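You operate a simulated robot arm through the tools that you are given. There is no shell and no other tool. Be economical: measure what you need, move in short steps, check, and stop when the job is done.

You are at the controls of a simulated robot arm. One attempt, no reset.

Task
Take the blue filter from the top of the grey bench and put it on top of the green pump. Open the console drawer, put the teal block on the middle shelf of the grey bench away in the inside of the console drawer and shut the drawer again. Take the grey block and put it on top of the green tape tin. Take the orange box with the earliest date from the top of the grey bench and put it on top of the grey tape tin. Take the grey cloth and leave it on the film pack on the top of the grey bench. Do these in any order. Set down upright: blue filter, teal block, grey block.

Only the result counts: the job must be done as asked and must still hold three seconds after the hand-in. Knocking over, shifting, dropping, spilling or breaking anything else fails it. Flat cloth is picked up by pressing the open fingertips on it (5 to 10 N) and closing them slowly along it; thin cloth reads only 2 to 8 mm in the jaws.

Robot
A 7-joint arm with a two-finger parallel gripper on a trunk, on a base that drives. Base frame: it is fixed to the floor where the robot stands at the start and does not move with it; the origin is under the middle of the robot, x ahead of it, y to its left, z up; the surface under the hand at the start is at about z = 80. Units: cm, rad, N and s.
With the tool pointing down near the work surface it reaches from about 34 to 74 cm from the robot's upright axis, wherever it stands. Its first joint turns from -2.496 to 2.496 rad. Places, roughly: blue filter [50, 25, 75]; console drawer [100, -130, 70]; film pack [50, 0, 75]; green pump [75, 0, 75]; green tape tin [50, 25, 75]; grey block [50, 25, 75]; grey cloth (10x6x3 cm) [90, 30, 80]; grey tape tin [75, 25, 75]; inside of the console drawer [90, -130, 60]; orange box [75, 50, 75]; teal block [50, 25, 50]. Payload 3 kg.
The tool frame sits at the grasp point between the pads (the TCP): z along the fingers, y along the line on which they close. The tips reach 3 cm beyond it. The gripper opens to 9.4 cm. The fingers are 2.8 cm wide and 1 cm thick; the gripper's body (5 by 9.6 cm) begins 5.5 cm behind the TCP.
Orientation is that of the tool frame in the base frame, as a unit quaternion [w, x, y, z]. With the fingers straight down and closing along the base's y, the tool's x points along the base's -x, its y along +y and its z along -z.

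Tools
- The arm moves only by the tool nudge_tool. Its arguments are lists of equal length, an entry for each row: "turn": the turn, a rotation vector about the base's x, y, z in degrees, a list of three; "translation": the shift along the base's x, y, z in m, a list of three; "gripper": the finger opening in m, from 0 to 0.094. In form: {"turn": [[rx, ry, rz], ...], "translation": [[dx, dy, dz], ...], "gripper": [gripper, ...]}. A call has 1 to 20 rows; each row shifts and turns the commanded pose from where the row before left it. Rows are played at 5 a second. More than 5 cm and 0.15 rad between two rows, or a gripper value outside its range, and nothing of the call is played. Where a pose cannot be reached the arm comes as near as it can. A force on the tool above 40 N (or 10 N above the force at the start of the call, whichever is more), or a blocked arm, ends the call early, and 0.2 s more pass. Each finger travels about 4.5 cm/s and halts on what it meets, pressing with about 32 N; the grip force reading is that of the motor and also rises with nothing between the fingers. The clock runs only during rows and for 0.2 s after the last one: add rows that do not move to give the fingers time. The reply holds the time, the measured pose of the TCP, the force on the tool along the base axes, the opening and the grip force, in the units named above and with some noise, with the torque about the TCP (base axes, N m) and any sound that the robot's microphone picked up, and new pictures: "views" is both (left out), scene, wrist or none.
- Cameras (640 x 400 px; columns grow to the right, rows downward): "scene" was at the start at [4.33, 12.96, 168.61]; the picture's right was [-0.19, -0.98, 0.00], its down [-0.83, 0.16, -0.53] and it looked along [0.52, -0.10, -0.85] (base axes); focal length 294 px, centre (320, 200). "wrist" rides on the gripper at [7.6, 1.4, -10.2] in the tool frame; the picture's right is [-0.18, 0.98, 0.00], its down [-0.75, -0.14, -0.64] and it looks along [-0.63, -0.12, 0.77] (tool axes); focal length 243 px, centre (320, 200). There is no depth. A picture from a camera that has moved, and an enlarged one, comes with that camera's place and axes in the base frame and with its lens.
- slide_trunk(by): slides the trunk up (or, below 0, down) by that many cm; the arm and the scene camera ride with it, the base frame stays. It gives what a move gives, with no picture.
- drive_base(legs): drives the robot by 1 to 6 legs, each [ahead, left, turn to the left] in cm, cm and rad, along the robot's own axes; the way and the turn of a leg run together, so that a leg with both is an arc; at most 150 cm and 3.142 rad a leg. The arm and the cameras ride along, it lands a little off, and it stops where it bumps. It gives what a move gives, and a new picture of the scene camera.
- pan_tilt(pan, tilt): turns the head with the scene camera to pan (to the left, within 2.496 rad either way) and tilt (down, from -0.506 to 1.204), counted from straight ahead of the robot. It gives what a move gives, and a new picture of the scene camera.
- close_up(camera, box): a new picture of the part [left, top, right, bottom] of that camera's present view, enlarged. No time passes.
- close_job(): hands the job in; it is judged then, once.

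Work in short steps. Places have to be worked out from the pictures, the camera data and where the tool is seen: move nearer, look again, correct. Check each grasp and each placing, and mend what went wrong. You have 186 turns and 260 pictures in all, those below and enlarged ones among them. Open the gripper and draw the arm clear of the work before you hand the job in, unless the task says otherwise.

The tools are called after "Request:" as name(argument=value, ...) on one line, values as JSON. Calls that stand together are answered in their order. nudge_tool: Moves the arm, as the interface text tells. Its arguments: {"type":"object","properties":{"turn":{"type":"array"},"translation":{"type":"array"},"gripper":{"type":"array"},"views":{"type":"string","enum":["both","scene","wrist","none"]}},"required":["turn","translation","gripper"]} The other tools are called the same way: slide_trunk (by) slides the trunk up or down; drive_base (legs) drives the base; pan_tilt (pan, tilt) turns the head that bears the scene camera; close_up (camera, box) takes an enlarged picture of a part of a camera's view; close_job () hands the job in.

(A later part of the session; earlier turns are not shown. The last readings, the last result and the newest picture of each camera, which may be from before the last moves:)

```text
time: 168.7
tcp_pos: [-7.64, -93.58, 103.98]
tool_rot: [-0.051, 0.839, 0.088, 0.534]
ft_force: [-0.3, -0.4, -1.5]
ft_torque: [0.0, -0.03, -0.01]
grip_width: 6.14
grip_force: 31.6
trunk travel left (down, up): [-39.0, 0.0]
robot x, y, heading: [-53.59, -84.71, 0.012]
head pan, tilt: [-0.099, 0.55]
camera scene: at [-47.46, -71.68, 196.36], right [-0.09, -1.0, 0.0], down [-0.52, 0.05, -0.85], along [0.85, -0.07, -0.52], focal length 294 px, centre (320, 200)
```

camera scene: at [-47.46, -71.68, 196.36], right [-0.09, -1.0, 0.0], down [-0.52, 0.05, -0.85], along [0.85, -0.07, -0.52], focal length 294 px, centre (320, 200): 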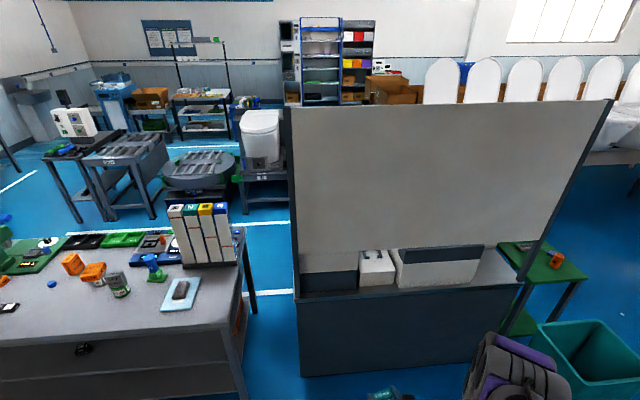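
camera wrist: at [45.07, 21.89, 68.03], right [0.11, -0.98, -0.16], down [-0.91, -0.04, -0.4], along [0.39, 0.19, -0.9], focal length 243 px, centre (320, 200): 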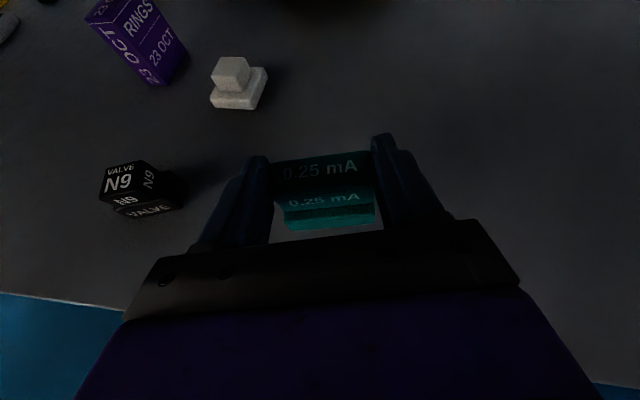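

Legs must be at most 150 cm in total length; I redo with shorter legs.

Request:
drive_base(legs=[[0, 0, 1.56], [145, -20, 0], [145, -20, 0]])

Request:
pan_tilt(pan=0.0, tilt=0.6)

```text
time: 186.7
tcp_pos: [-7.27, 253.5, 104.04]
tool_rot: [-0.414, 0.53, 0.657, 0.34]
ft_force: [0.3, -0.1, -0.6]
ft_torque: [-0.02, -0.01, -0.02]
grip_width: 6.1
grip_force: 32.8
trunk travel left (down, up): [-39.0, 0.0]
robot x, y, heading: [-16.05, 207.28, 1.587]
head pan, tilt: [-0.099, 0.55]
camera scene: at [-28.87, 213.4, 196.37], right [1.0, -0.08, 0.0], down [-0.04, -0.52, -0.85], along [0.07, 0.85, -0.52], focal length 294 px, centre (320, 200)
```

scene: 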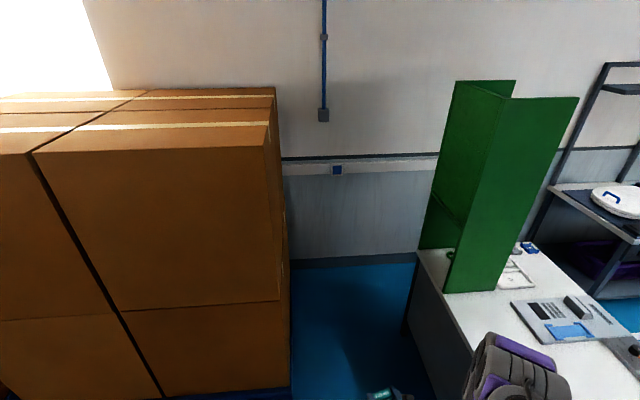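

```text
time: 187.3
tcp_pos: [-7.22, 253.36, 104.03]
tool_rot: [-0.415, 0.529, 0.658, 0.34]
ft_force: [-0.2, 0.4, -1.3]
ft_torque: [-0.04, -0.03, 0.0]
grip_width: 6.14
grip_force: 31.8
trunk travel left (down, up): [-39.0, 0.0]
robot x, y, heading: [-16.04, 207.2, 1.592]
head pan, tilt: [0.0, 0.6]
camera scene: at [-29.77, 213.24, 195.92], right [1.0, 0.02, 0.0], down [0.01, -0.57, -0.82], along [-0.01, 0.82, -0.57], focal length 294 px, centre (320, 200)
```

scene: 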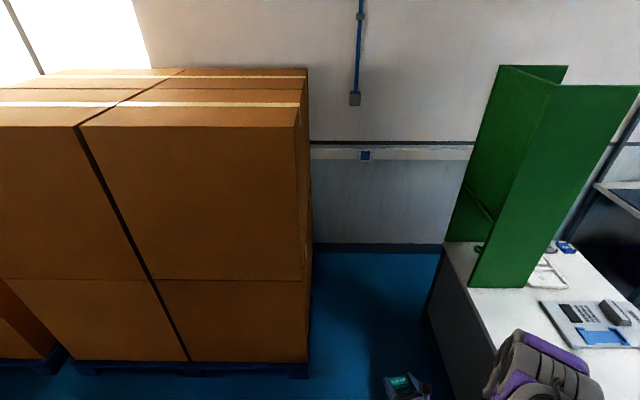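

The passage by the wall is about 71 cm, but this arm posture (elbow out) is bad for it, and the block will be needed in a top grasp anyway. I'll set the block on the near white table, regrasp it from above, then go on. First I position the robot facing the table.

Request:
drive_base(legs=[[55, -12, 0], [0, 0, -1.585]])

Request:
pan_tilt(pan=-0.1, tilt=0.95)

```text
time: 194.3
tcp_pos: [41.26, 254.95, 104.12]
tool_rot: [-0.06, 0.838, 0.103, 0.532]
ft_force: [0.8, -0.3, -1.0]
ft_torque: [-0.01, -0.02, 0.03]
grip_width: 6.11
grip_force: 32.3
trunk travel left (down, up): [-39.0, 0.0]
robot x, y, heading: [-5.15, 262.1, 0.047]
head pan, tilt: [0.0, 0.6]
camera scene: at [0.57, 276.33, 195.92], right [0.05, -1.0, 0.0], down [-0.57, -0.03, -0.82], along [0.82, 0.04, -0.57], focal length 294 px, centre (320, 200)
```

scene: 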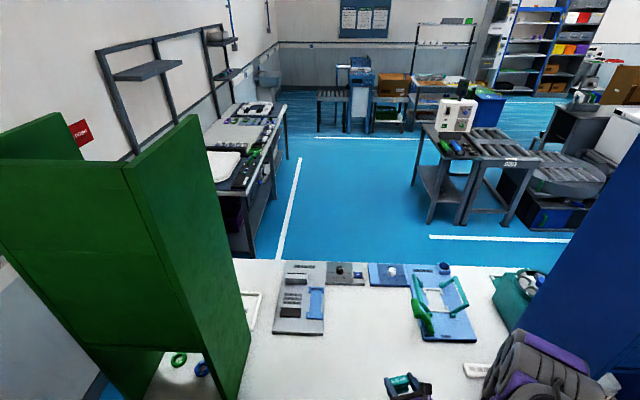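

```text
time: 195.2
tcp_pos: [41.14, 254.93, 104.05]
tool_rot: [-0.061, 0.837, 0.104, 0.534]
ft_force: [0.5, 0.0, -1.8]
ft_torque: [0.0, 0.06, -0.03]
grip_width: 6.13
grip_force: 31.9
trunk travel left (down, up): [-39.0, 0.0]
robot x, y, heading: [-5.43, 262.29, 0.049]
head pan, tilt: [-0.099, 0.949]
camera scene: at [-0.99, 275.5, 193.09], right [-0.05, -1.0, 0.0], down [-0.81, 0.04, -0.58], along [0.58, -0.03, -0.81], focal length 294 px, centre (320, 200)
```

scene: 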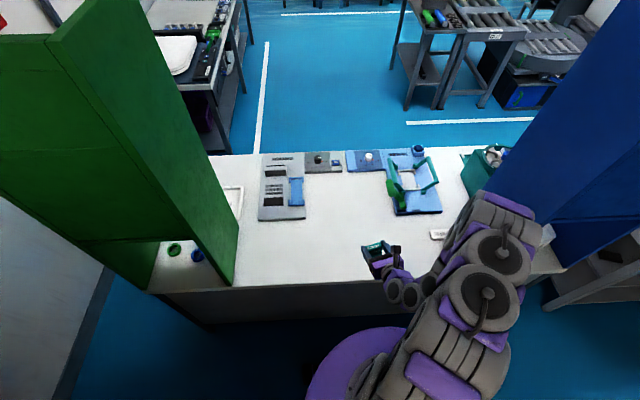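

The table in front is free at about (52, 262). I lower the trunk 15 cm, move the hand forward over the table and look.

Request:
slide_trunk(by=-15)

Request:
nudge_tool(turn=[[0, 0, 0], [0, 0, 0], [0, 0, 0], [0, 0, 0], [0, 0, 0]], translation=[[0.03, 0.02, 0], [0.03, 0.02, 0], [0.04, 0.02, 0], [0.02, 0.01, 0], [0, 0, 0]], gripper=[0.04, 0.04, 0.04, 0.04, 0.04], views="both")

```text
time: 196.9
tcp_pos: [41.02, 254.9, 89.07]
tool_rot: [-0.061, 0.838, 0.104, 0.533]
ft_force: [-1.2, 0.6, -1.8]
ft_torque: [-0.05, 0.03, -0.05]
grip_width: 6.13
grip_force: 32.3
trunk travel left (down, up): [-24.0, 15.0]
robot x, y, heading: [-5.07, 262.36, 0.045]
head pan, tilt: [-0.099, 0.949]
```

```text
time: 198.1
tcp_pos: [53.15, 261.75, 89.0]
tool_rot: [-0.061, 0.838, 0.104, 0.532]
ft_force: [-0.2, 0.5, -1.4]
ft_torque: [-0.02, -0.03, -0.01]
grip_width: 6.12
grip_force: 31.8
trunk travel left (down, up): [-24.0, 15.0]
robot x, y, heading: [-5.17, 262.04, 0.049]
head pan, tilt: [-0.099, 0.949]
camera scene: at [-0.94, 275.66, 178.06], right [-0.05, -1.0, 0.0], down [-0.81, 0.04, -0.58], along [0.58, -0.03, -0.81], focal length 294 px, centre (320, 200)
camera wrist: at [47.42, 259.16, 100.44], right [0.16, -0.97, -0.16], down [-0.91, -0.08, -0.41], along [0.39, 0.21, -0.9], focal length 243 px, centre (320, 200)
```

scene: 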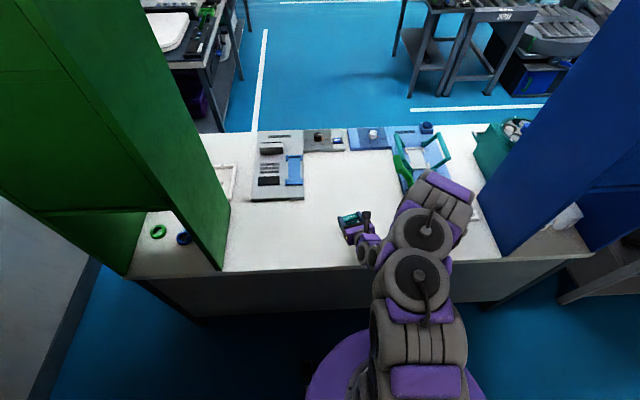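
wrist: 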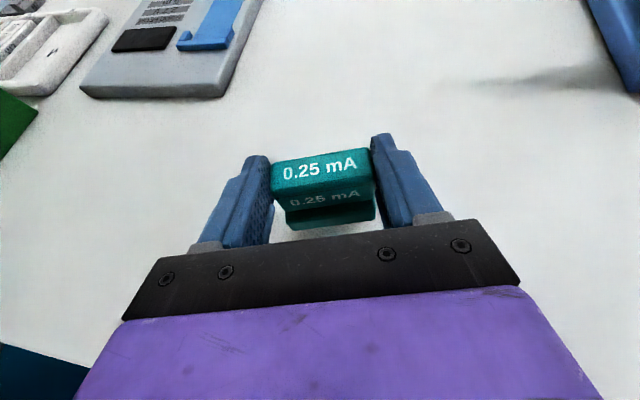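

Free table surface below. I lower gradually, feeling for contact.

Request:
nudge_tool(turn=[[0, 0, 0], [0, 0, 0], [0, 0, 0], [0, 0, 0], [0, 0, 0], [0, 0, 0], [0, 0, 0]], translation=[[0, 0, -0.01], [0, 0, -0.01], [0, 0, -0.01], [0, 0, -0.006], [0, 0, -0.006], [0, 0, -0.006], [0, 0, 0]], gripper=[0.04, 0.04, 0.04, 0.04, 0.04, 0.04, 0.04], views="wrist")

```text
time: 199.7
tcp_pos: [53.03, 261.95, 84.54]
tool_rot: [-0.06, 0.836, 0.104, 0.536]
ft_force: [2.1, -0.7, 31.9]
ft_torque: [0.75, -0.4, -0.03]
grip_width: 6.17
grip_force: 32.2
trunk travel left (down, up): [-24.0, 15.0]
robot x, y, heading: [-5.34, 262.24, 0.052]
head pan, tilt: [-0.099, 0.949]
camera wrist: at [47.3, 259.36, 95.84], right [0.16, -0.97, -0.16], down [-0.91, -0.08, -0.42], along [0.39, 0.21, -0.9], focal length 243 px, centre (320, 200)
```

wrist: 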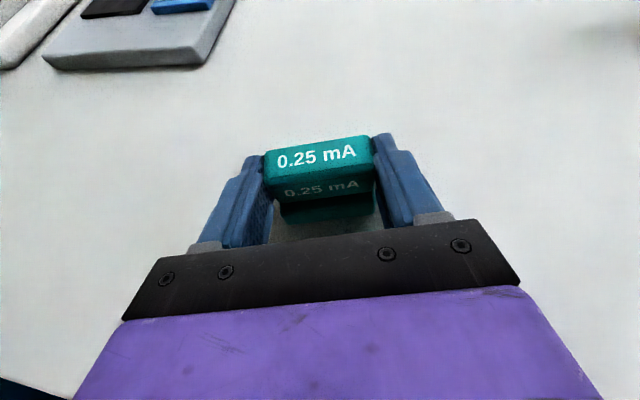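

Contact: block on the table (z about 81). I ease, open, and back out along the tool axis, then up.

Request:
nudge_tool(turn=[[0, 0, 0], [0, 0, 0], [0, 0, 0], [0, 0, 0], [0, 0, 0], [0, 0, 0], [0, 0, 0], [0, 0, 0], [0, 0, 0], [0, 0, 0], [0, 0, 0]], translation=[[0, 0, 0.002], [0, 0, 0.001], [0, 0, 0], [0, 0, 0], [-0.02, -0.004, 0.01], [-0.03, -0.006, 0.015], [-0.03, -0.006, 0.02], [-0.02, -0.004, 0.03], [0, 0, 0.04], [0, 0, 0.03], [0, 0, 0]], gripper=[0.05, 0.065, 0.08, 0.094, 0.094, 0.094, 0.094, 0.094, 0.094, 0.094, 0.094], views="both")

```text
time: 202.1
tcp_pos: [45.41, 259.55, 97.09]
tool_rot: [-0.06, 0.837, 0.103, 0.533]
ft_force: [-0.1, 0.6, -0.4]
ft_torque: [-0.01, -0.03, 0.0]
grip_width: 9.43
grip_force: 0.0
out of reach, approached as far as the arm can: row 9, 10
trunk travel left (down, up): [-24.0, 15.0]
robot x, y, heading: [-5.25, 262.15, 0.049]
head pan, tilt: [-0.099, 0.949]
camera scene: at [-1.13, 275.62, 178.07], right [-0.05, -1.0, 0.0], down [-0.81, 0.04, -0.58], along [0.58, -0.03, -0.81], focal length 294 px, centre (320, 200)
camera wrist: at [39.81, 256.91, 108.52], right [0.16, -0.97, -0.16], down [-0.91, -0.08, -0.41], along [0.39, 0.21, -0.9], focal length 243 px, centre (320, 200)
```

scene: 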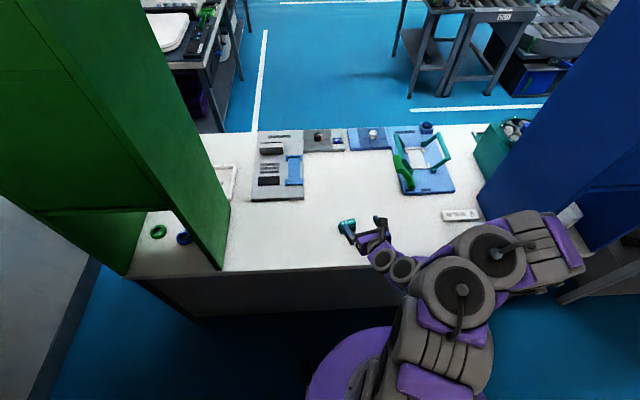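
wrist: 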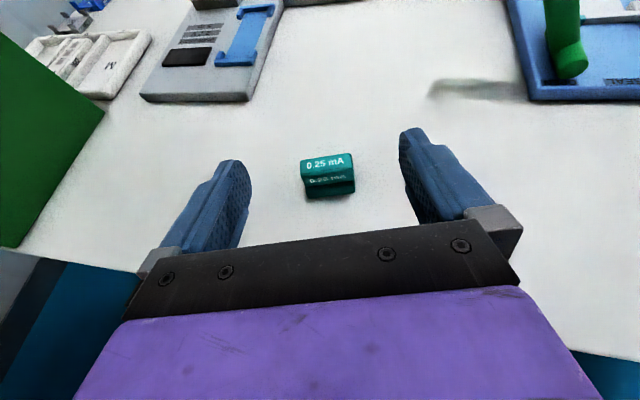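

The block stands upright on the table. I pitch the tool to straight down and then yaw it back round (camera on the robot side) for a top grasp.

Request:
nudge_tool(turn=[[-1.9, 7.8, 0], [-1.9, 7.8, 0], [-1.9, 7.8, 0], [-1.9, 7.8, 0], [-1.9, 7.8, 0], [-1.9, 7.8, 0], [-1.9, 7.8, 0], [-1.9, 7.8, 0], [0, 0, 0]], translation=[[0, 0, 0.01], [0, 0, 0.01], [0, 0, 0.01], [0, 0, 0.01], [0, 0, 0.01], [0, 0, 0.01], [0, 0, 0.01], [0, 0, 0], [0, 0, 0]], gripper=[0.094, 0.094, 0.094, 0.094, 0.094, 0.094, 0.094, 0.094, 0.094], views="scene")

```text
time: 204.1
tcp_pos: [46.99, 261.24, 103.76]
tool_rot: [0.001, 0.992, 0.124, 0.005]
ft_force: [-0.5, 0.1, 0.4]
ft_torque: [0.01, -0.03, -0.04]
grip_width: 9.39
grip_force: 0.1
out of reach, approached as far as the arm can: row 1
trunk travel left (down, up): [-24.0, 15.0]
robot x, y, heading: [-5.03, 262.49, 0.048]
head pan, tilt: [-0.099, 0.949]
camera scene: at [-1.04, 276.08, 178.04], right [-0.05, -1.0, 0.0], down [-0.81, 0.04, -0.58], along [0.58, -0.03, -0.81], focal length 294 px, centre (320, 200)
```

scene: 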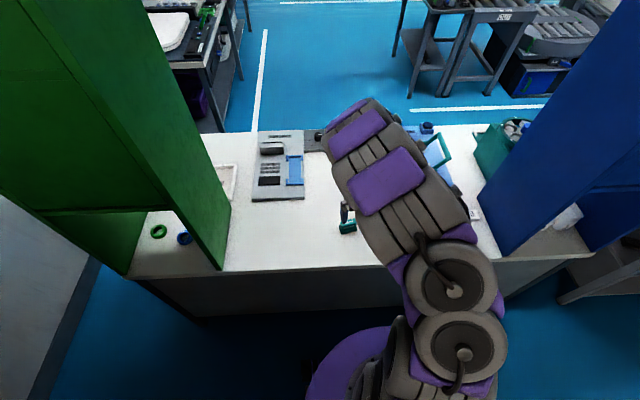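

Tool is pointing down. Now the yaw back by about 166°.

Request:
nudge_tool(turn=[[0, 0, 8.3], [0, 0, 8.3], [0, 0, 8.3], [0, 0, 8.3], [0, 0, 8.3], [0, 0, 8.3], [0, 0, 8.3], [0, 0, 8.3], [0, 0, 8.3], [0, 0, 8.3], [0, 0, 8.3], [0, 0, 8.3], [0, 0, 8.3], [0, 0, 8.3], [0, 0, 8.3], [0, 0, 8.3], [0, 0, 8.3], [0, 0, 8.3], [0, 0, 8.3], [0, 0, 8.3]], translation=[[0.005, 0, 0], [0.005, 0, 0], [0.005, 0, 0], [0.005, 0, 0], [0.005, 0, 0], [0.005, 0, 0], [0.005, 0, 0], [0.005, 0, 0], [0.005, 0, 0], [0.005, 0, 0], [0, 0, 0], [0, 0, 0], [0, 0, 0], [0, 0, 0], [0, 0, 0], [0, 0, 0], [0, 0, 0], [0, 0, 0], [0, 0, 0], [0, 0, 0]], gripper=[0.094, 0.094, 0.094, 0.094, 0.094, 0.094, 0.094, 0.094, 0.094, 0.094, 0.094, 0.094, 0.094, 0.094, 0.094, 0.094, 0.094, 0.094, 0.094, 0.094], views="wrist")

```text
time: 208.3
tcp_pos: [52.11, 260.91, 103.72]
tool_rot: [-0.007, -0.003, 1.0, 0.001]
ft_force: [-0.2, 0.0, 0.3]
ft_torque: [-0.01, 0.0, 0.01]
grip_width: 9.39
grip_force: 0.0
trunk travel left (down, up): [-24.0, 15.0]
robot x, y, heading: [-5.18, 262.58, 0.047]
head pan, tilt: [-0.099, 0.949]
camera wrist: at [44.39, 262.28, 114.19], right [0.18, 0.98, 0.0], down [0.76, -0.14, 0.63], along [0.62, -0.11, -0.78], focal length 243 px, centre (320, 200)
```

wrist: 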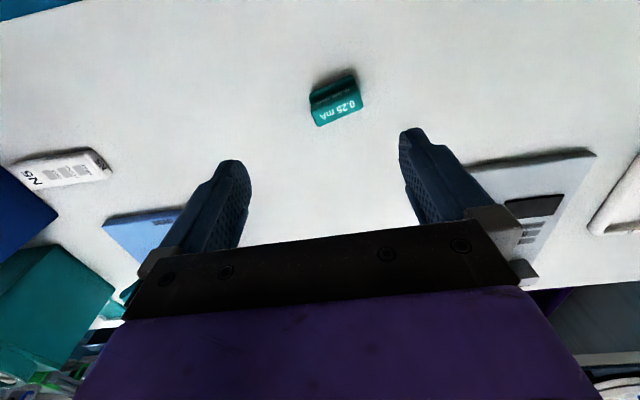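

Block at about (53.4, 262.7), yaw about +15°. I align and descend for a check.

Request:
nudge_tool(turn=[[0, -0.8, 7.5], [0, 0, 7.5], [0, 0, 0], [0, 0, 0]], translation=[[0.013, 0.018, -0.02], [0, 0, -0.03], [0, 0, -0.03], [0, 0, 0]], gripper=[0.094, 0.094, 0.094, 0.094], views="wrist")

```text
time: 209.3
tcp_pos: [53.3, 262.51, 95.89]
tool_rot: [0.0, -0.134, 0.991, 0.0]
ft_force: [-0.6, -0.2, -0.7]
ft_torque: [-0.03, 0.02, -0.02]
grip_width: 9.42
grip_force: 0.3
trunk travel left (down, up): [-24.0, 15.0]
robot x, y, heading: [-5.11, 262.29, 0.05]
head pan, tilt: [-0.099, 0.949]
camera wrist: at [45.35, 261.99, 106.32], right [-0.08, 1.0, 0.0], down [0.76, 0.06, 0.64], along [0.64, 0.05, -0.77], focal length 243 px, centre (320, 200)
```

wrist: 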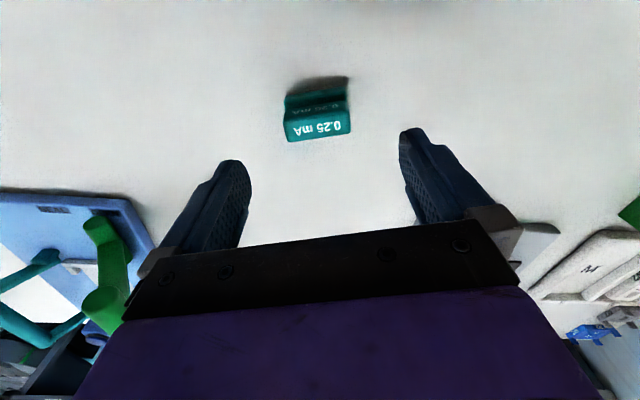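

Aligned. I descend to z about 84.5 and grip.

Request:
nudge_tool(turn=[[0, 0, 0], [0, 0, 0], [0, 0, 0], [0, 0, 0], [0, 0, 0], [0, 0, 0], [0, 0, 0], [0, 0, 0]], translation=[[0.003, 0.0, -0.03], [0, 0, -0.04], [0, 0, -0.03], [0, 0, -0.012], [0, 0, 0], [0, 0, 0], [0, 0, 0], [0, 0, 0]], gripper=[0.094, 0.094, 0.094, 0.094, 0.08, 0.06, 0.045, 0.04], views="wrist")

```text
time: 211.1
tcp_pos: [53.63, 262.69, 84.5]
tool_rot: [0.0, -0.133, 0.991, 0.001]
ft_force: [1.1, 0.2, 0.5]
ft_torque: [0.03, -0.12, 0.0]
grip_width: 6.55
grip_force: 32.2
trunk travel left (down, up): [-24.0, 15.0]
robot x, y, heading: [-5.16, 262.02, 0.05]
head pan, tilt: [-0.099, 0.949]
camera wrist: at [45.75, 262.13, 94.93], right [-0.08, 1.0, 0.0], down [0.76, 0.06, 0.64], along [0.64, 0.05, -0.77], focal length 243 px, centre (320, 200)
```

wrist: 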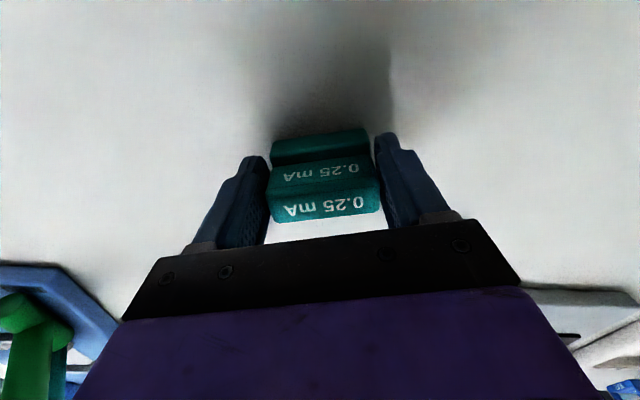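

Gripped (6.55 cm, base). I lift and retract the arm close in over the base for the drive.

Request:
nudge_tool(turn=[[0, 0, 0], [0, 0, 0], [0, 0, 0], [0, 0, 0], [0, 0, 0], [0, 0, 0], [0, 0, 0], [0, 0, 0], [0, 0, -6], [0, 0, -6], [0, 0, 0]], translation=[[0, 0, 0.02], [0, 0, 0.04], [0, 0, 0.04], [0, 0, 0.04], [-0.03, 0, 0.03], [-0.03, 0, 0.03], [-0.04, 0, 0.03], [-0.04, 0, 0.01], [-0.04, 0, 0], [-0.04, 0, 0], [0, 0, 0]], gripper=[0.04, 0.04, 0.04, 0.04, 0.04, 0.04, 0.04, 0.04, 0.04, 0.04, 0.04], views="both")

```text
time: 213.5
tcp_pos: [31.72, 262.84, 108.5]
tool_rot: [0.0, -0.029, 1.0, 0.0]
ft_force: [-0.5, -0.7, -0.6]
ft_torque: [0.01, 0.05, 0.02]
grip_width: 6.56
grip_force: 31.6
trunk travel left (down, up): [-24.0, 15.0]
robot x, y, heading: [-5.14, 262.44, 0.044]
head pan, tilt: [-0.099, 0.949]
camera scene: at [-1.0, 275.85, 178.05], right [-0.05, -1.0, 0.0], down [-0.81, 0.04, -0.58], along [0.58, -0.03, -0.81], focal length 294 px, centre (320, 200)
camera wrist: at [23.92, 263.86, 118.78], right [0.13, 0.99, 0.0], down [0.76, -0.1, 0.64], along [0.64, -0.08, -0.77], focal length 243 px, centre (320, 200)
```

scene: 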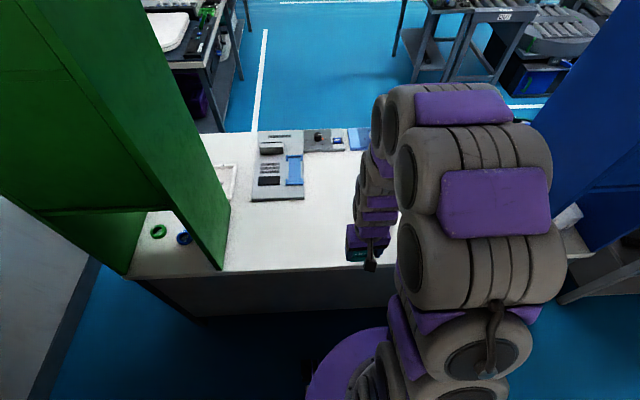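
wrist: 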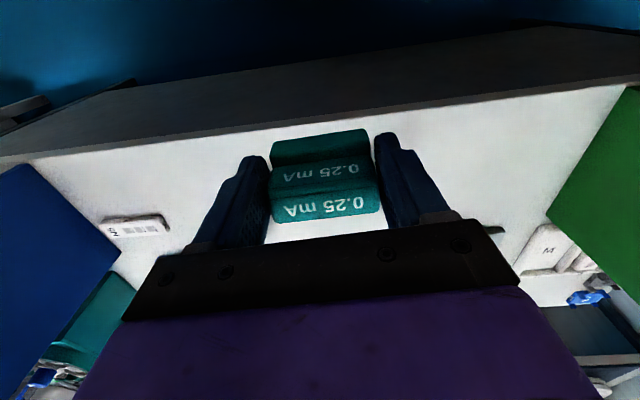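

The route: turn left, drive up the corridor, then ease around the table's end by the wall. First the turn and the corridor.

Request:
drive_base(legs=[[0, 0, 1.525], [85, -5, 0]])

Request:
pan_tilt(pan=-0.5, tilt=0.8)

```text
time: 221.7
tcp_pos: [3.65, 385.09, 108.61]
tool_rot: [0.0, -0.702, 0.712, 0.001]
ft_force: [0.0, -0.5, -1.6]
ft_torque: [0.0, -0.03, 0.02]
grip_width: 6.56
grip_force: 32.1
trunk travel left (down, up): [-24.0, 15.0]
robot x, y, heading: [1.74, 348.12, 1.551]
head pan, tilt: [-0.099, 0.949]
camera scene: at [-11.55, 353.23, 178.05], right [0.99, -0.12, 0.0], down [-0.1, -0.81, -0.58], along [0.07, 0.58, -0.81], focal length 294 px, centre (320, 200)
```

scene: 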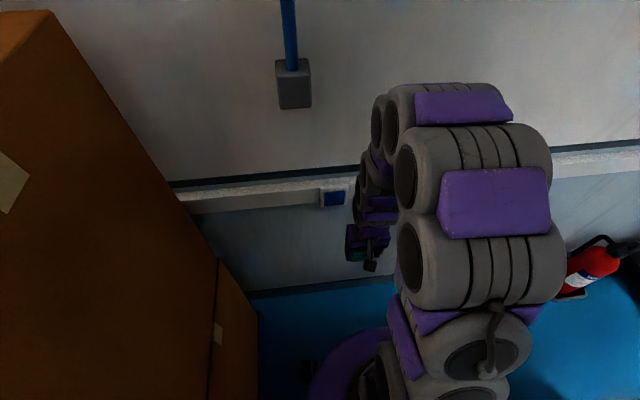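

```text
time: 222.6
tcp_pos: [3.53, 385.08, 108.52]
tool_rot: [0.0, -0.702, 0.712, 0.001]
ft_force: [-0.2, -0.2, -0.6]
ft_torque: [-0.03, 0.02, 0.04]
grip_width: 6.58
grip_force: 32.4
trunk travel left (down, up): [-24.0, 15.0]
robot x, y, heading: [1.26, 348.5, 1.55]
head pan, tilt: [-0.499, 0.799]
camera scene: at [-8.41, 352.97, 179.21], right [0.87, -0.5, 0.0], down [-0.36, -0.62, -0.7], along [0.35, 0.6, -0.72], focal length 294 px, centre (320, 200)
```

scene: 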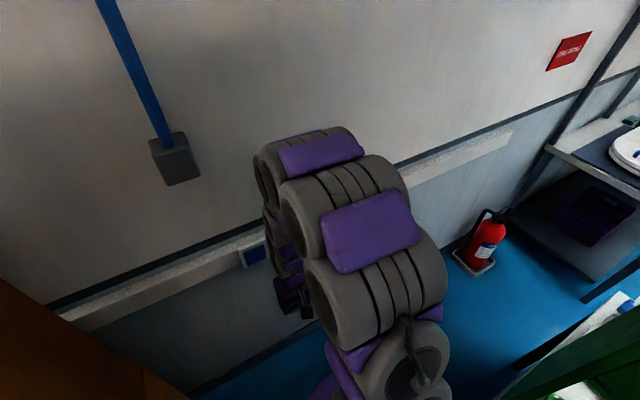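

There's a fire extinguisher on the floor by the wall beyond the table. I zoom to locate it precisely.

Request:
close_up(camera="scene", box=[400, 180, 640, 330])

Request:
pan_tilt(pan=-1.2, tilt=0.8)

```text
2.67 times, centred on (520, 255) of scene
camera zoom: at [-8.41, 352.97, 179.21], right [0.87, -0.5, 0.0], down [-0.36, -0.62, -0.7], along [0.35, 0.6, -0.72], focal length 784 px, centre (-213, 53)
```

zoom: 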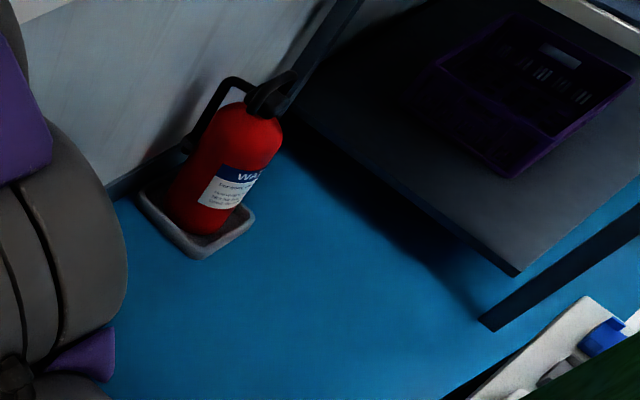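

```text
time: 223.7
tcp_pos: [3.52, 385.07, 108.44]
tool_rot: [0.0, -0.702, 0.712, 0.001]
ft_force: [-1.2, 0.2, -0.8]
ft_torque: [0.01, -0.02, 0.02]
grip_width: 6.54
grip_force: 32.3
trunk travel left (down, up): [-24.0, 15.0]
robot x, y, heading: [1.06, 348.11, 1.552]
head pan, tilt: [-1.201, 0.799]
camera scene: at [-4.83, 348.72, 179.22], right [0.34, -0.94, 0.0], down [-0.67, -0.25, -0.7], along [0.66, 0.24, -0.72], focal length 294 px, centre (320, 200)
```

scene: 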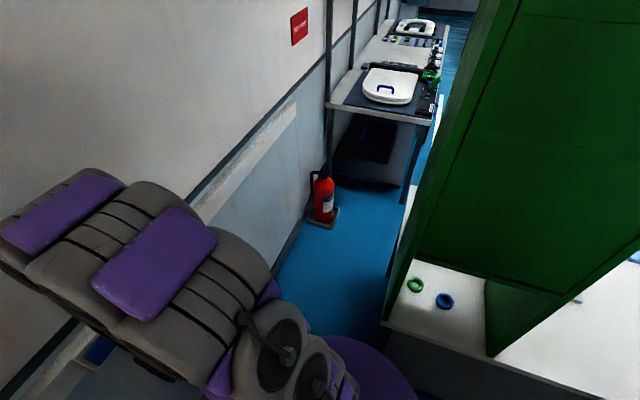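

Measured: table end y≈341 (x 38–109), wall y≈411, extinguisher tray from (131–155, ≥390), wall bench corner (178, 340). I take it in small legs, first swinging around into the passage.

Request:
drive_base(legs=[[0, 0, -1.03], [9.5, 16.5, 0], [0, 0, -0.52]])

```text
time: 229.3
tcp_pos: [38.19, 366.47, 108.54]
tool_rot: [0.001, -0.009, 1.0, 0.002]
ft_force: [0.5, 0.1, -1.2]
ft_torque: [0.01, 0.0, -0.03]
grip_width: 6.55
grip_force: 32.2
trunk travel left (down, up): [-24.0, 15.0]
robot x, y, heading: [1.22, 367.37, 0.007]
head pan, tilt: [-1.201, 0.799]
camera scene: at [1.76, 373.77, 179.24], right [-0.93, -0.37, 0.0], down [-0.27, 0.67, -0.7], along [0.26, -0.65, -0.72], focal length 294 px, centre (320, 200)
```

scene: 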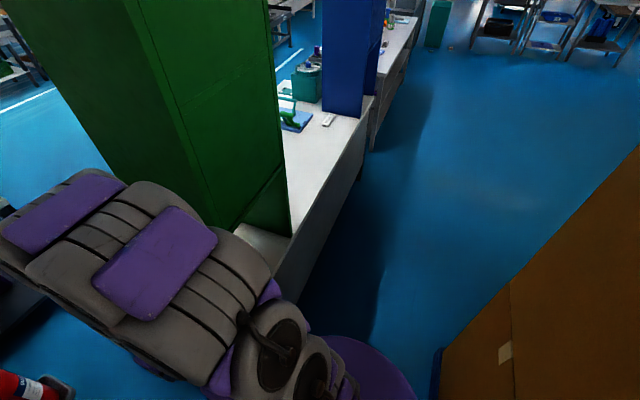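

In the passage. I advance 70 cm and look ahead.

Request:
drive_base(legs=[[70, -1, -0.007]])

Request:
pan_tilt(pan=0.35, tilt=0.9)

Request:
pan_tilt(pan=-0.9, tilt=0.9)

```text
time: 233.2
tcp_pos: [108.8, 364.26, 108.55]
tool_rot: [0.001, 0.007, 1.0, 0.001]
ft_force: [0.2, 0.1, -1.8]
ft_torque: [0.0, 0.02, 0.01]
grip_width: 6.58
grip_force: 32.0
trunk travel left (down, up): [-24.0, 15.0]
robot x, y, heading: [72.18, 366.2, -0.022]
head pan, tilt: [-1.201, 0.799]
camera scene: at [72.64, 372.95, 179.22], right [-0.94, -0.34, 0.0], down [-0.25, 0.67, -0.7], along [0.24, -0.66, -0.72], focal length 294 px, centre (320, 200)
```

scene: 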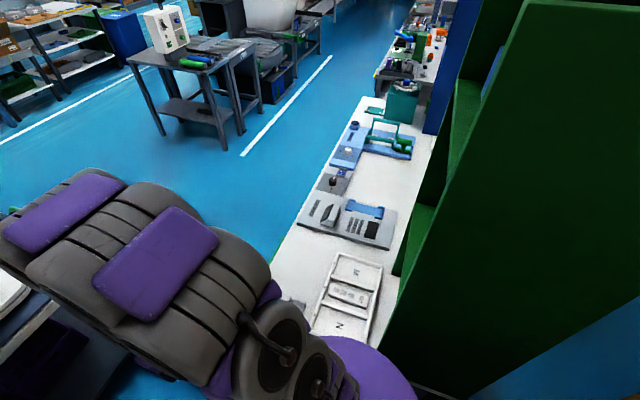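

```text
time: 234.8
tcp_pos: [108.65, 364.16, 108.59]
tool_rot: [0.002, 0.007, 1.0, 0.001]
ft_force: [0.2, 0.4, -1.1]
ft_torque: [0.0, 0.01, 0.01]
grip_width: 6.56
grip_force: 32.4
trunk travel left (down, up): [-24.0, 15.0]
robot x, y, heading: [71.56, 365.98, -0.026]
head pan, tilt: [0.351, 0.901]
camera scene: at [76.98, 382.87, 178.42], right [0.32, -0.95, 0.0], down [-0.74, -0.25, -0.62], along [0.59, 0.2, -0.78], focal length 294 px, centre (320, 200)
```

scene: 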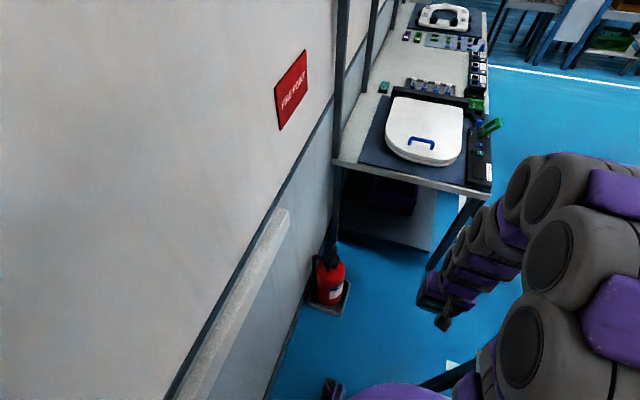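

```text
time: 236.2
tcp_pos: [108.59, 364.32, 108.55]
tool_rot: [0.002, 0.007, 1.0, 0.001]
ft_force: [0.3, 0.6, -1.6]
ft_torque: [-0.01, 0.01, -0.01]
grip_width: 6.56
grip_force: 31.7
trunk travel left (down, up): [-24.0, 15.0]
robot x, y, heading: [71.97, 366.53, -0.024]
head pan, tilt: [-0.901, 0.901]
camera scene: at [74.4, 374.42, 178.43], right [-0.8, -0.6, 0.0], down [-0.47, 0.62, -0.62], along [0.37, -0.5, -0.78], focal length 294 px, centre (320, 200)
```

scene: 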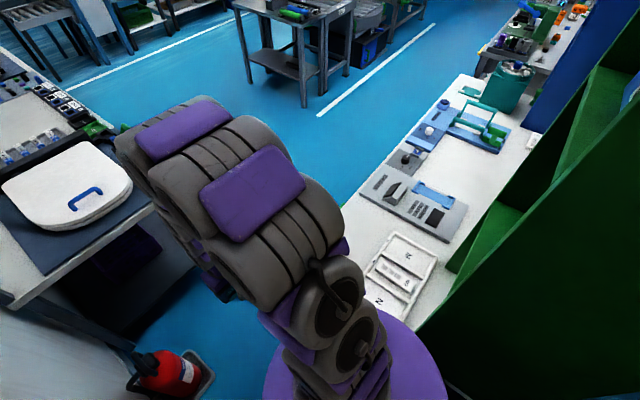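

Everything matches. I continue: ahead 33, turn 20° right, ahead 20.

Request:
drive_base(legs=[[33, 1.5, 0.02], [0, 0, -0.35], [19, 0, 0]])

```text
time: 240.7
tcp_pos: [157.34, 346.59, 108.49]
tool_rot: [0.001, 0.171, 0.985, 0.003]
ft_force: [-0.5, -0.5, -1.0]
ft_torque: [0.02, 0.01, -0.04]
grip_width: 6.55
grip_force: 32.0
trunk travel left (down, up): [-24.0, 15.0]
robot x, y, heading: [123.26, 360.5, -0.349]
head pan, tilt: [-0.901, 0.901]
camera scene: at [128.66, 368.07, 178.4], right [-0.95, -0.32, 0.0], down [-0.25, 0.74, -0.62], along [0.19, -0.59, -0.78], focal length 294 px, centre (320, 200)
```

scene: 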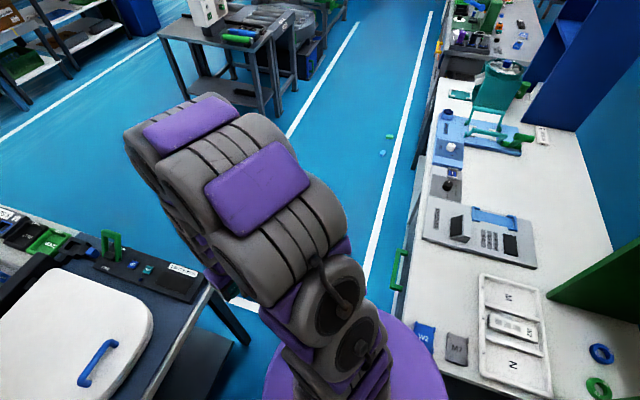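

Clear of the table corner and extinguisher. I continue at 45° between the table and wall bench, then turn to face down the aisle.

Request:
drive_base(legs=[[0, 0, -0.436], [47, 0, 0], [0, 0, -0.785]])

Request:
pan_tilt(pan=0.0, tilt=0.6)

```text
time: 246.8
tcp_pos: [156.16, 291.55, 108.58]
tool_rot: [0.002, 0.696, 0.718, 0.001]
ft_force: [0.4, -0.8, -1.0]
ft_torque: [0.0, 0.02, 0.0]
grip_width: 6.58
grip_force: 32.2
trunk travel left (down, up): [-24.0, 15.0]
robot x, y, heading: [156.67, 328.26, -1.549]
head pan, tilt: [-0.901, 0.901]
camera scene: at [166.29, 326.35, 178.36], right [-0.64, 0.77, 0.01], down [0.6, 0.5, -0.62], along [-0.48, -0.4, -0.78], focal length 294 px, centre (320, 200)
```

scene: 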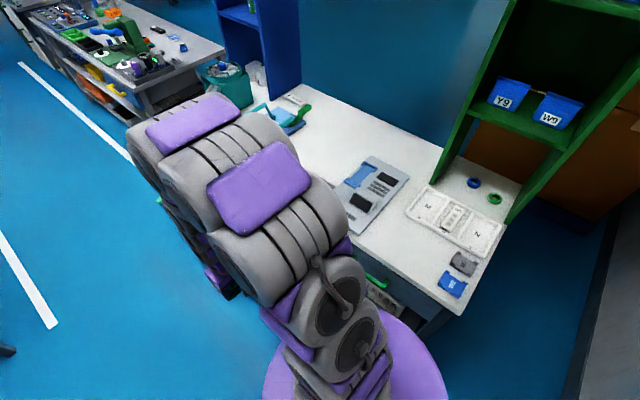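

```text
time: 248.0
tcp_pos: [154.85, 291.66, 108.58]
tool_rot: [0.006, 0.697, 0.717, 0.002]
ft_force: [-0.7, 0.4, -1.6]
ft_torque: [-0.03, -0.02, -0.02]
grip_width: 6.54
grip_force: 31.9
trunk travel left (down, up): [-24.0, 15.0]
robot x, y, heading: [156.55, 328.17, -1.556]
head pan, tilt: [0.0, 0.6]
camera scene: at [170.24, 322.28, 180.94], right [-1.0, -0.02, 0.0], down [-0.01, 0.57, -0.82], along [0.02, -0.82, -0.57], focal length 294 px, centre (320, 200)
```

scene: 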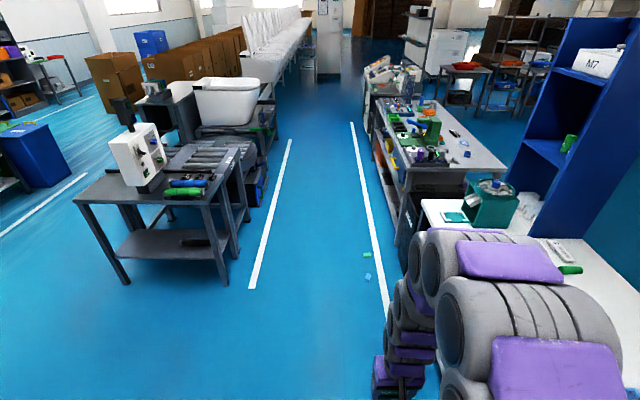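

A clear aisle (x 124–226). I drive down it to about y = -60.

Request:
drive_base(legs=[[145, 5, 0], [145, 5, 0], [95, 0, 0]])

Request:
pan_tilt(pan=-0.7, tilt=0.6)

```text
time: 266.4
tcp_pos: [173.47, -90.62, 108.76]
tool_rot: [0.002, 0.698, 0.716, -0.001]
ft_force: [0.5, -0.2, -0.9]
ft_torque: [0.05, 0.01, -0.01]
grip_width: 6.58
grip_force: 32.2
trunk travel left (down, up): [-24.0, 15.0]
robot x, y, heading: [174.14, -54.32, -1.551]
head pan, tilt: [0.0, 0.6]
camera scene: at [189.96, -60.09, 180.78], right [-1.0, -0.02, 0.01], down [-0.02, 0.57, -0.82], along [0.01, -0.82, -0.57], focal length 294 px, centre (320, 200)
```

scene: 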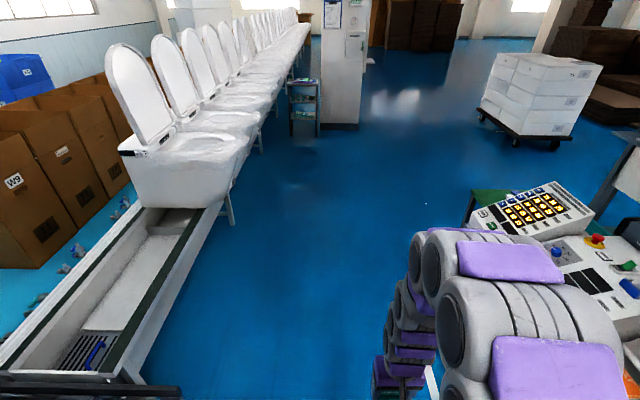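

```text
time: 267.5
tcp_pos: [172.52, -90.65, 108.58]
tool_rot: [0.005, 0.698, 0.716, 0.002]
ft_force: [-1.2, 0.3, -1.2]
ft_torque: [-0.01, 0.0, 0.01]
grip_width: 6.56
grip_force: 32.4
trunk travel left (down, up): [-24.0, 15.0]
robot x, y, heading: [174.39, -54.08, -1.554]
head pan, tilt: [-0.7, 0.6]
camera scene: at [182.94, -58.11, 180.9], right [-0.78, 0.63, 0.0], down [0.35, 0.44, -0.82], along [-0.52, -0.64, -0.57], focal length 294 px, centre (320, 200)
```

scene: 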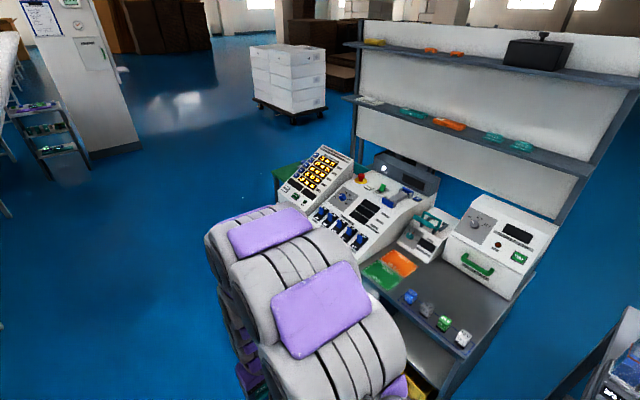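

The console's operator side faces this aisle. I drive on to its middle and turn to face it.

Request:
drive_base(legs=[[76, 15, 0], [0, 0, -1.575]])

Request:
pan_tilt(pan=0.0, tilt=0.85)

```text
time: 275.5
tcp_pos: [154.17, -127.76, 108.62]
tool_rot: [0.005, 1.0, 0.012, -0.003]
ft_force: [0.3, 0.5, -0.6]
ft_torque: [-0.01, -0.03, 0.01]
grip_width: 6.58
grip_force: 32.6
trunk travel left (down, up): [-24.0, 15.0]
robot x, y, heading: [190.54, -129.47, -3.126]
head pan, tilt: [-0.7, 0.6]
camera scene: at [186.71, -137.83, 180.9], right [0.63, 0.77, 0.0], down [0.44, -0.36, -0.82], along [-0.64, 0.52, -0.57], focal length 294 px, centre (320, 200)
```

scene: 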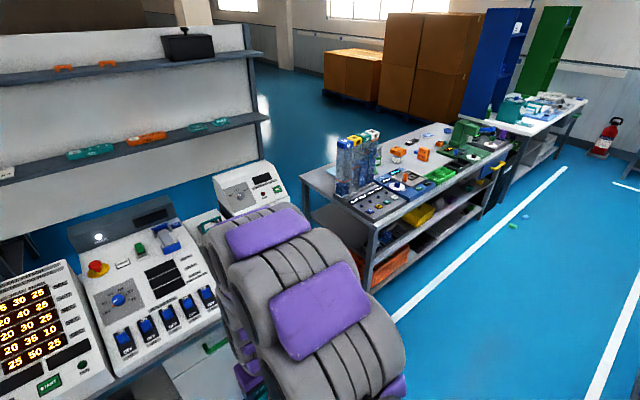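

```text
time: 276.6
tcp_pos: [154.23, -127.62, 108.65]
tool_rot: [0.005, 1.0, 0.011, -0.003]
ft_force: [0.4, -0.6, -2.1]
ft_torque: [0.0, -0.01, 0.02]
grip_width: 6.55
grip_force: 32.3
trunk travel left (down, up): [-24.0, 15.0]
robot x, y, heading: [190.53, -129.45, -3.132]
head pan, tilt: [0.0, 0.85]
camera scene: at [185.74, -143.54, 178.81], right [-0.01, 1.0, 0.0], down [0.75, 0.01, -0.66], along [-0.66, -0.01, -0.75], focal length 294 px, centre (320, 200)
```

scene: 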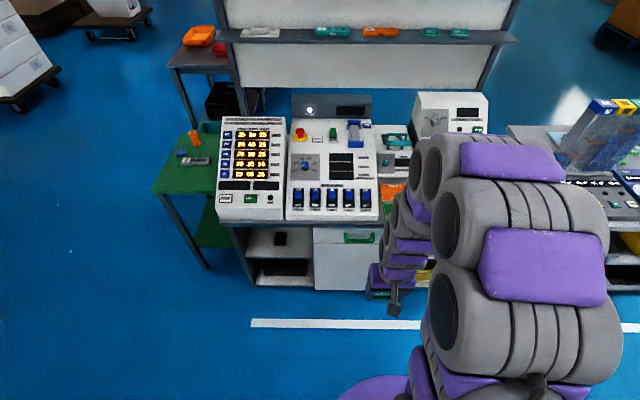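

There it is: a white drawer front with a green handle. I zoom in.

Request:
close_up(camera="scene", box=[230, 200, 430, 325])

```text
3.20 times, centred on (330, 262) of scene
camera zoom: at [185.74, -143.54, 178.81], right [-0.01, 1.0, 0.0], down [0.75, 0.01, -0.66], along [-0.66, -0.01, -0.75], focal length 941 px, centre (288, 0)
```

zoom: 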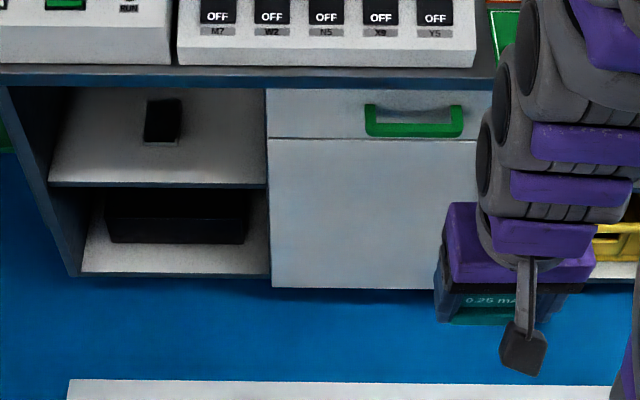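

Drawer front at x≈108, z 59–71.5, handle bar at (112, -126, 67). First I must park the block: there is free console top around (90, -86), behind the row of small blocks. I drive there.

Request:
drive_base(legs=[[0, -34, 0], [37, 0, 0]])

Request:
pan_tilt(pan=0.25, tilt=0.85)

Request:
nudge_tool(turn=[[0, 0, 0], [0, 0, 0], [0, 0, 0], [0, 0, 0], [0, 0, 0], [0, 0, 0], [0, 0, 0], [0, 0, 0]], translation=[[0, 0, 0], [0, 0, 0], [0, 0, 0], [0, 0, 0], [0, 0, 0], [0, 0, 0], [0, 0, 0], [0, 0, 0]], gripper=[0.04, 0.04, 0.04, 0.04, 0.04, 0.04, 0.04, 0.04], views="wrist")

```text
time: 280.8
tcp_pos: [115.92, -93.71, 108.6]
tool_rot: [0.01, 1.0, 0.014, -0.002]
ft_force: [-0.1, -0.9, -0.4]
ft_torque: [0.02, -0.01, -0.02]
grip_width: 6.56
grip_force: 31.6
trunk travel left (down, up): [-24.0, 15.0]
robot x, y, heading: [152.27, -95.98, -3.123]
head pan, tilt: [0.0, 0.85]
camera scene: at [147.58, -108.71, 178.94], right [-0.02, 1.0, -0.01], down [0.75, 0.01, -0.66], along [-0.66, -0.02, -0.75], focal length 294 px, centre (320, 200)
```

scene: 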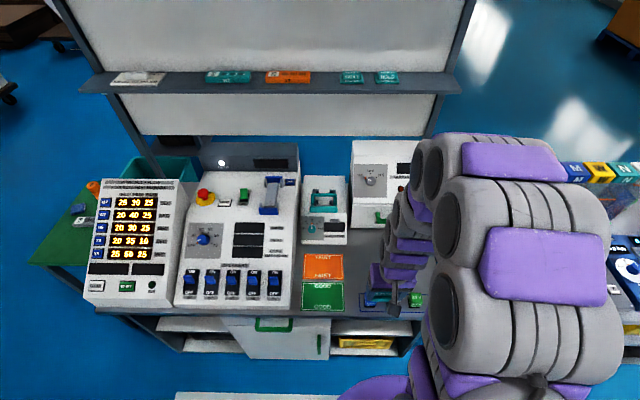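

```text
time: 281.5
tcp_pos: [116.2, -93.97, 108.64]
tool_rot: [0.009, 1.0, 0.012, -0.003]
ft_force: [0.0, -0.6, -0.9]
ft_torque: [-0.02, -0.04, -0.02]
grip_width: 6.56
grip_force: 31.8
trunk travel left (down, up): [-24.0, 15.0]
robot x, y, heading: [152.2, -95.89, -3.115]
head pan, tilt: [0.25, 0.85]
camera scene: at [147.99, -111.59, 178.86], right [-0.27, 0.96, 0.0], down [0.72, 0.2, -0.66], along [-0.63, -0.18, -0.75], focal length 294 px, centre (320, 200)
```

scene: 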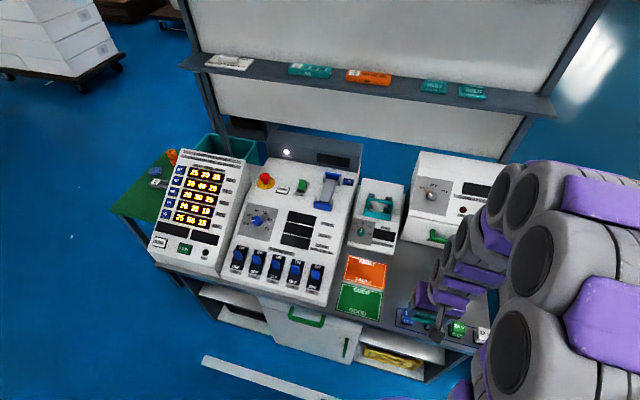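

```text
time: 283.3
tcp_pos: [116.18, -94.47, 108.71]
tool_rot: [0.006, 1.0, 0.014, -0.004]
ft_force: [-0.1, 0.0, -1.2]
ft_torque: [-0.01, -0.03, 0.01]
grip_width: 6.55
grip_force: 32.3
trunk travel left (down, up): [-24.0, 15.0]
robot x, y, heading: [152.61, -96.35, -3.12]
head pan, tilt: [0.25, 0.85]
camera wrist: at [123.73, -95.5, 118.95], right [-0.16, -0.99, 0.01], down [-0.75, 0.13, 0.65], along [-0.64, 0.09, -0.76], focal length 243 px, centre (320, 200)
```

wrist: 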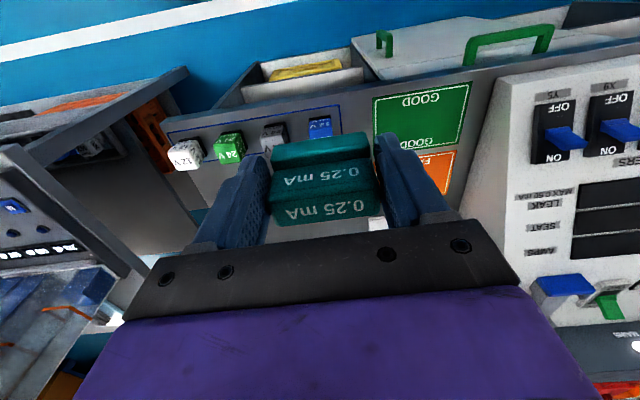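

Free spot confirmed around (90, -86), between x 78–102 and y -99…-72. I move over it and descend part-way.

Request:
nudge_tool(turn=[[0, 0, 0], [0, 0, 0], [0, 0, 0], [0, 0, 0], [0, 0, 0], [0, 0, 0], [0, 0, 0], [0, 0, 0], [0, 0, 0], [0, 0, 0], [0, 0, 0]], translation=[[-0.04, 0.015, 0], [-0.04, 0.015, 0], [-0.04, 0.015, 0], [-0.04, 0.015, 0], [-0.04, 0.015, 0], [-0.04, 0.008, 0], [-0.02, 0, 0], [0, 0, -0.04], [0, 0, -0.04], [0, 0, -0.04], [0, 0, 0]], gripper=[0.04, 0.04, 0.04, 0.04, 0.04, 0.04, 0.04, 0.04, 0.04, 0.04, 0.04], views="both")

```text
time: 285.7
tcp_pos: [89.97, -86.42, 96.59]
tool_rot: [0.006, 1.0, 0.014, -0.004]
ft_force: [-0.4, 0.3, -1.3]
ft_torque: [0.02, -0.01, -0.03]
grip_width: 6.55
grip_force: 31.8
trunk travel left (down, up): [-24.0, 15.0]
robot x, y, heading: [152.4, -96.38, -3.119]
head pan, tilt: [0.25, 0.85]
camera scene: at [147.83, -112.25, 178.82], right [-0.27, 0.96, 0.0], down [0.73, 0.2, -0.66], along [-0.63, -0.18, -0.75], focal length 294 px, centre (320, 200)
camera wrist: at [97.53, -87.42, 106.86], right [-0.16, -0.99, 0.01], down [-0.75, 0.13, 0.65], along [-0.64, 0.09, -0.76], focal length 243 px, centre (320, 200)
```

scene: 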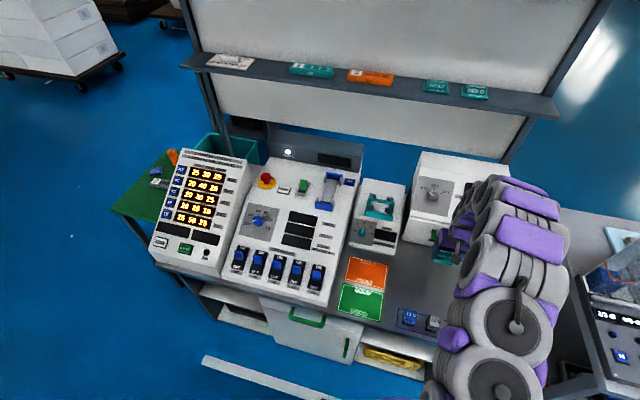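
wrist: 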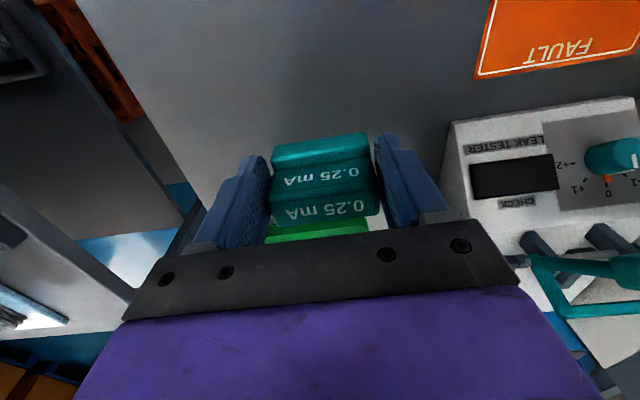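

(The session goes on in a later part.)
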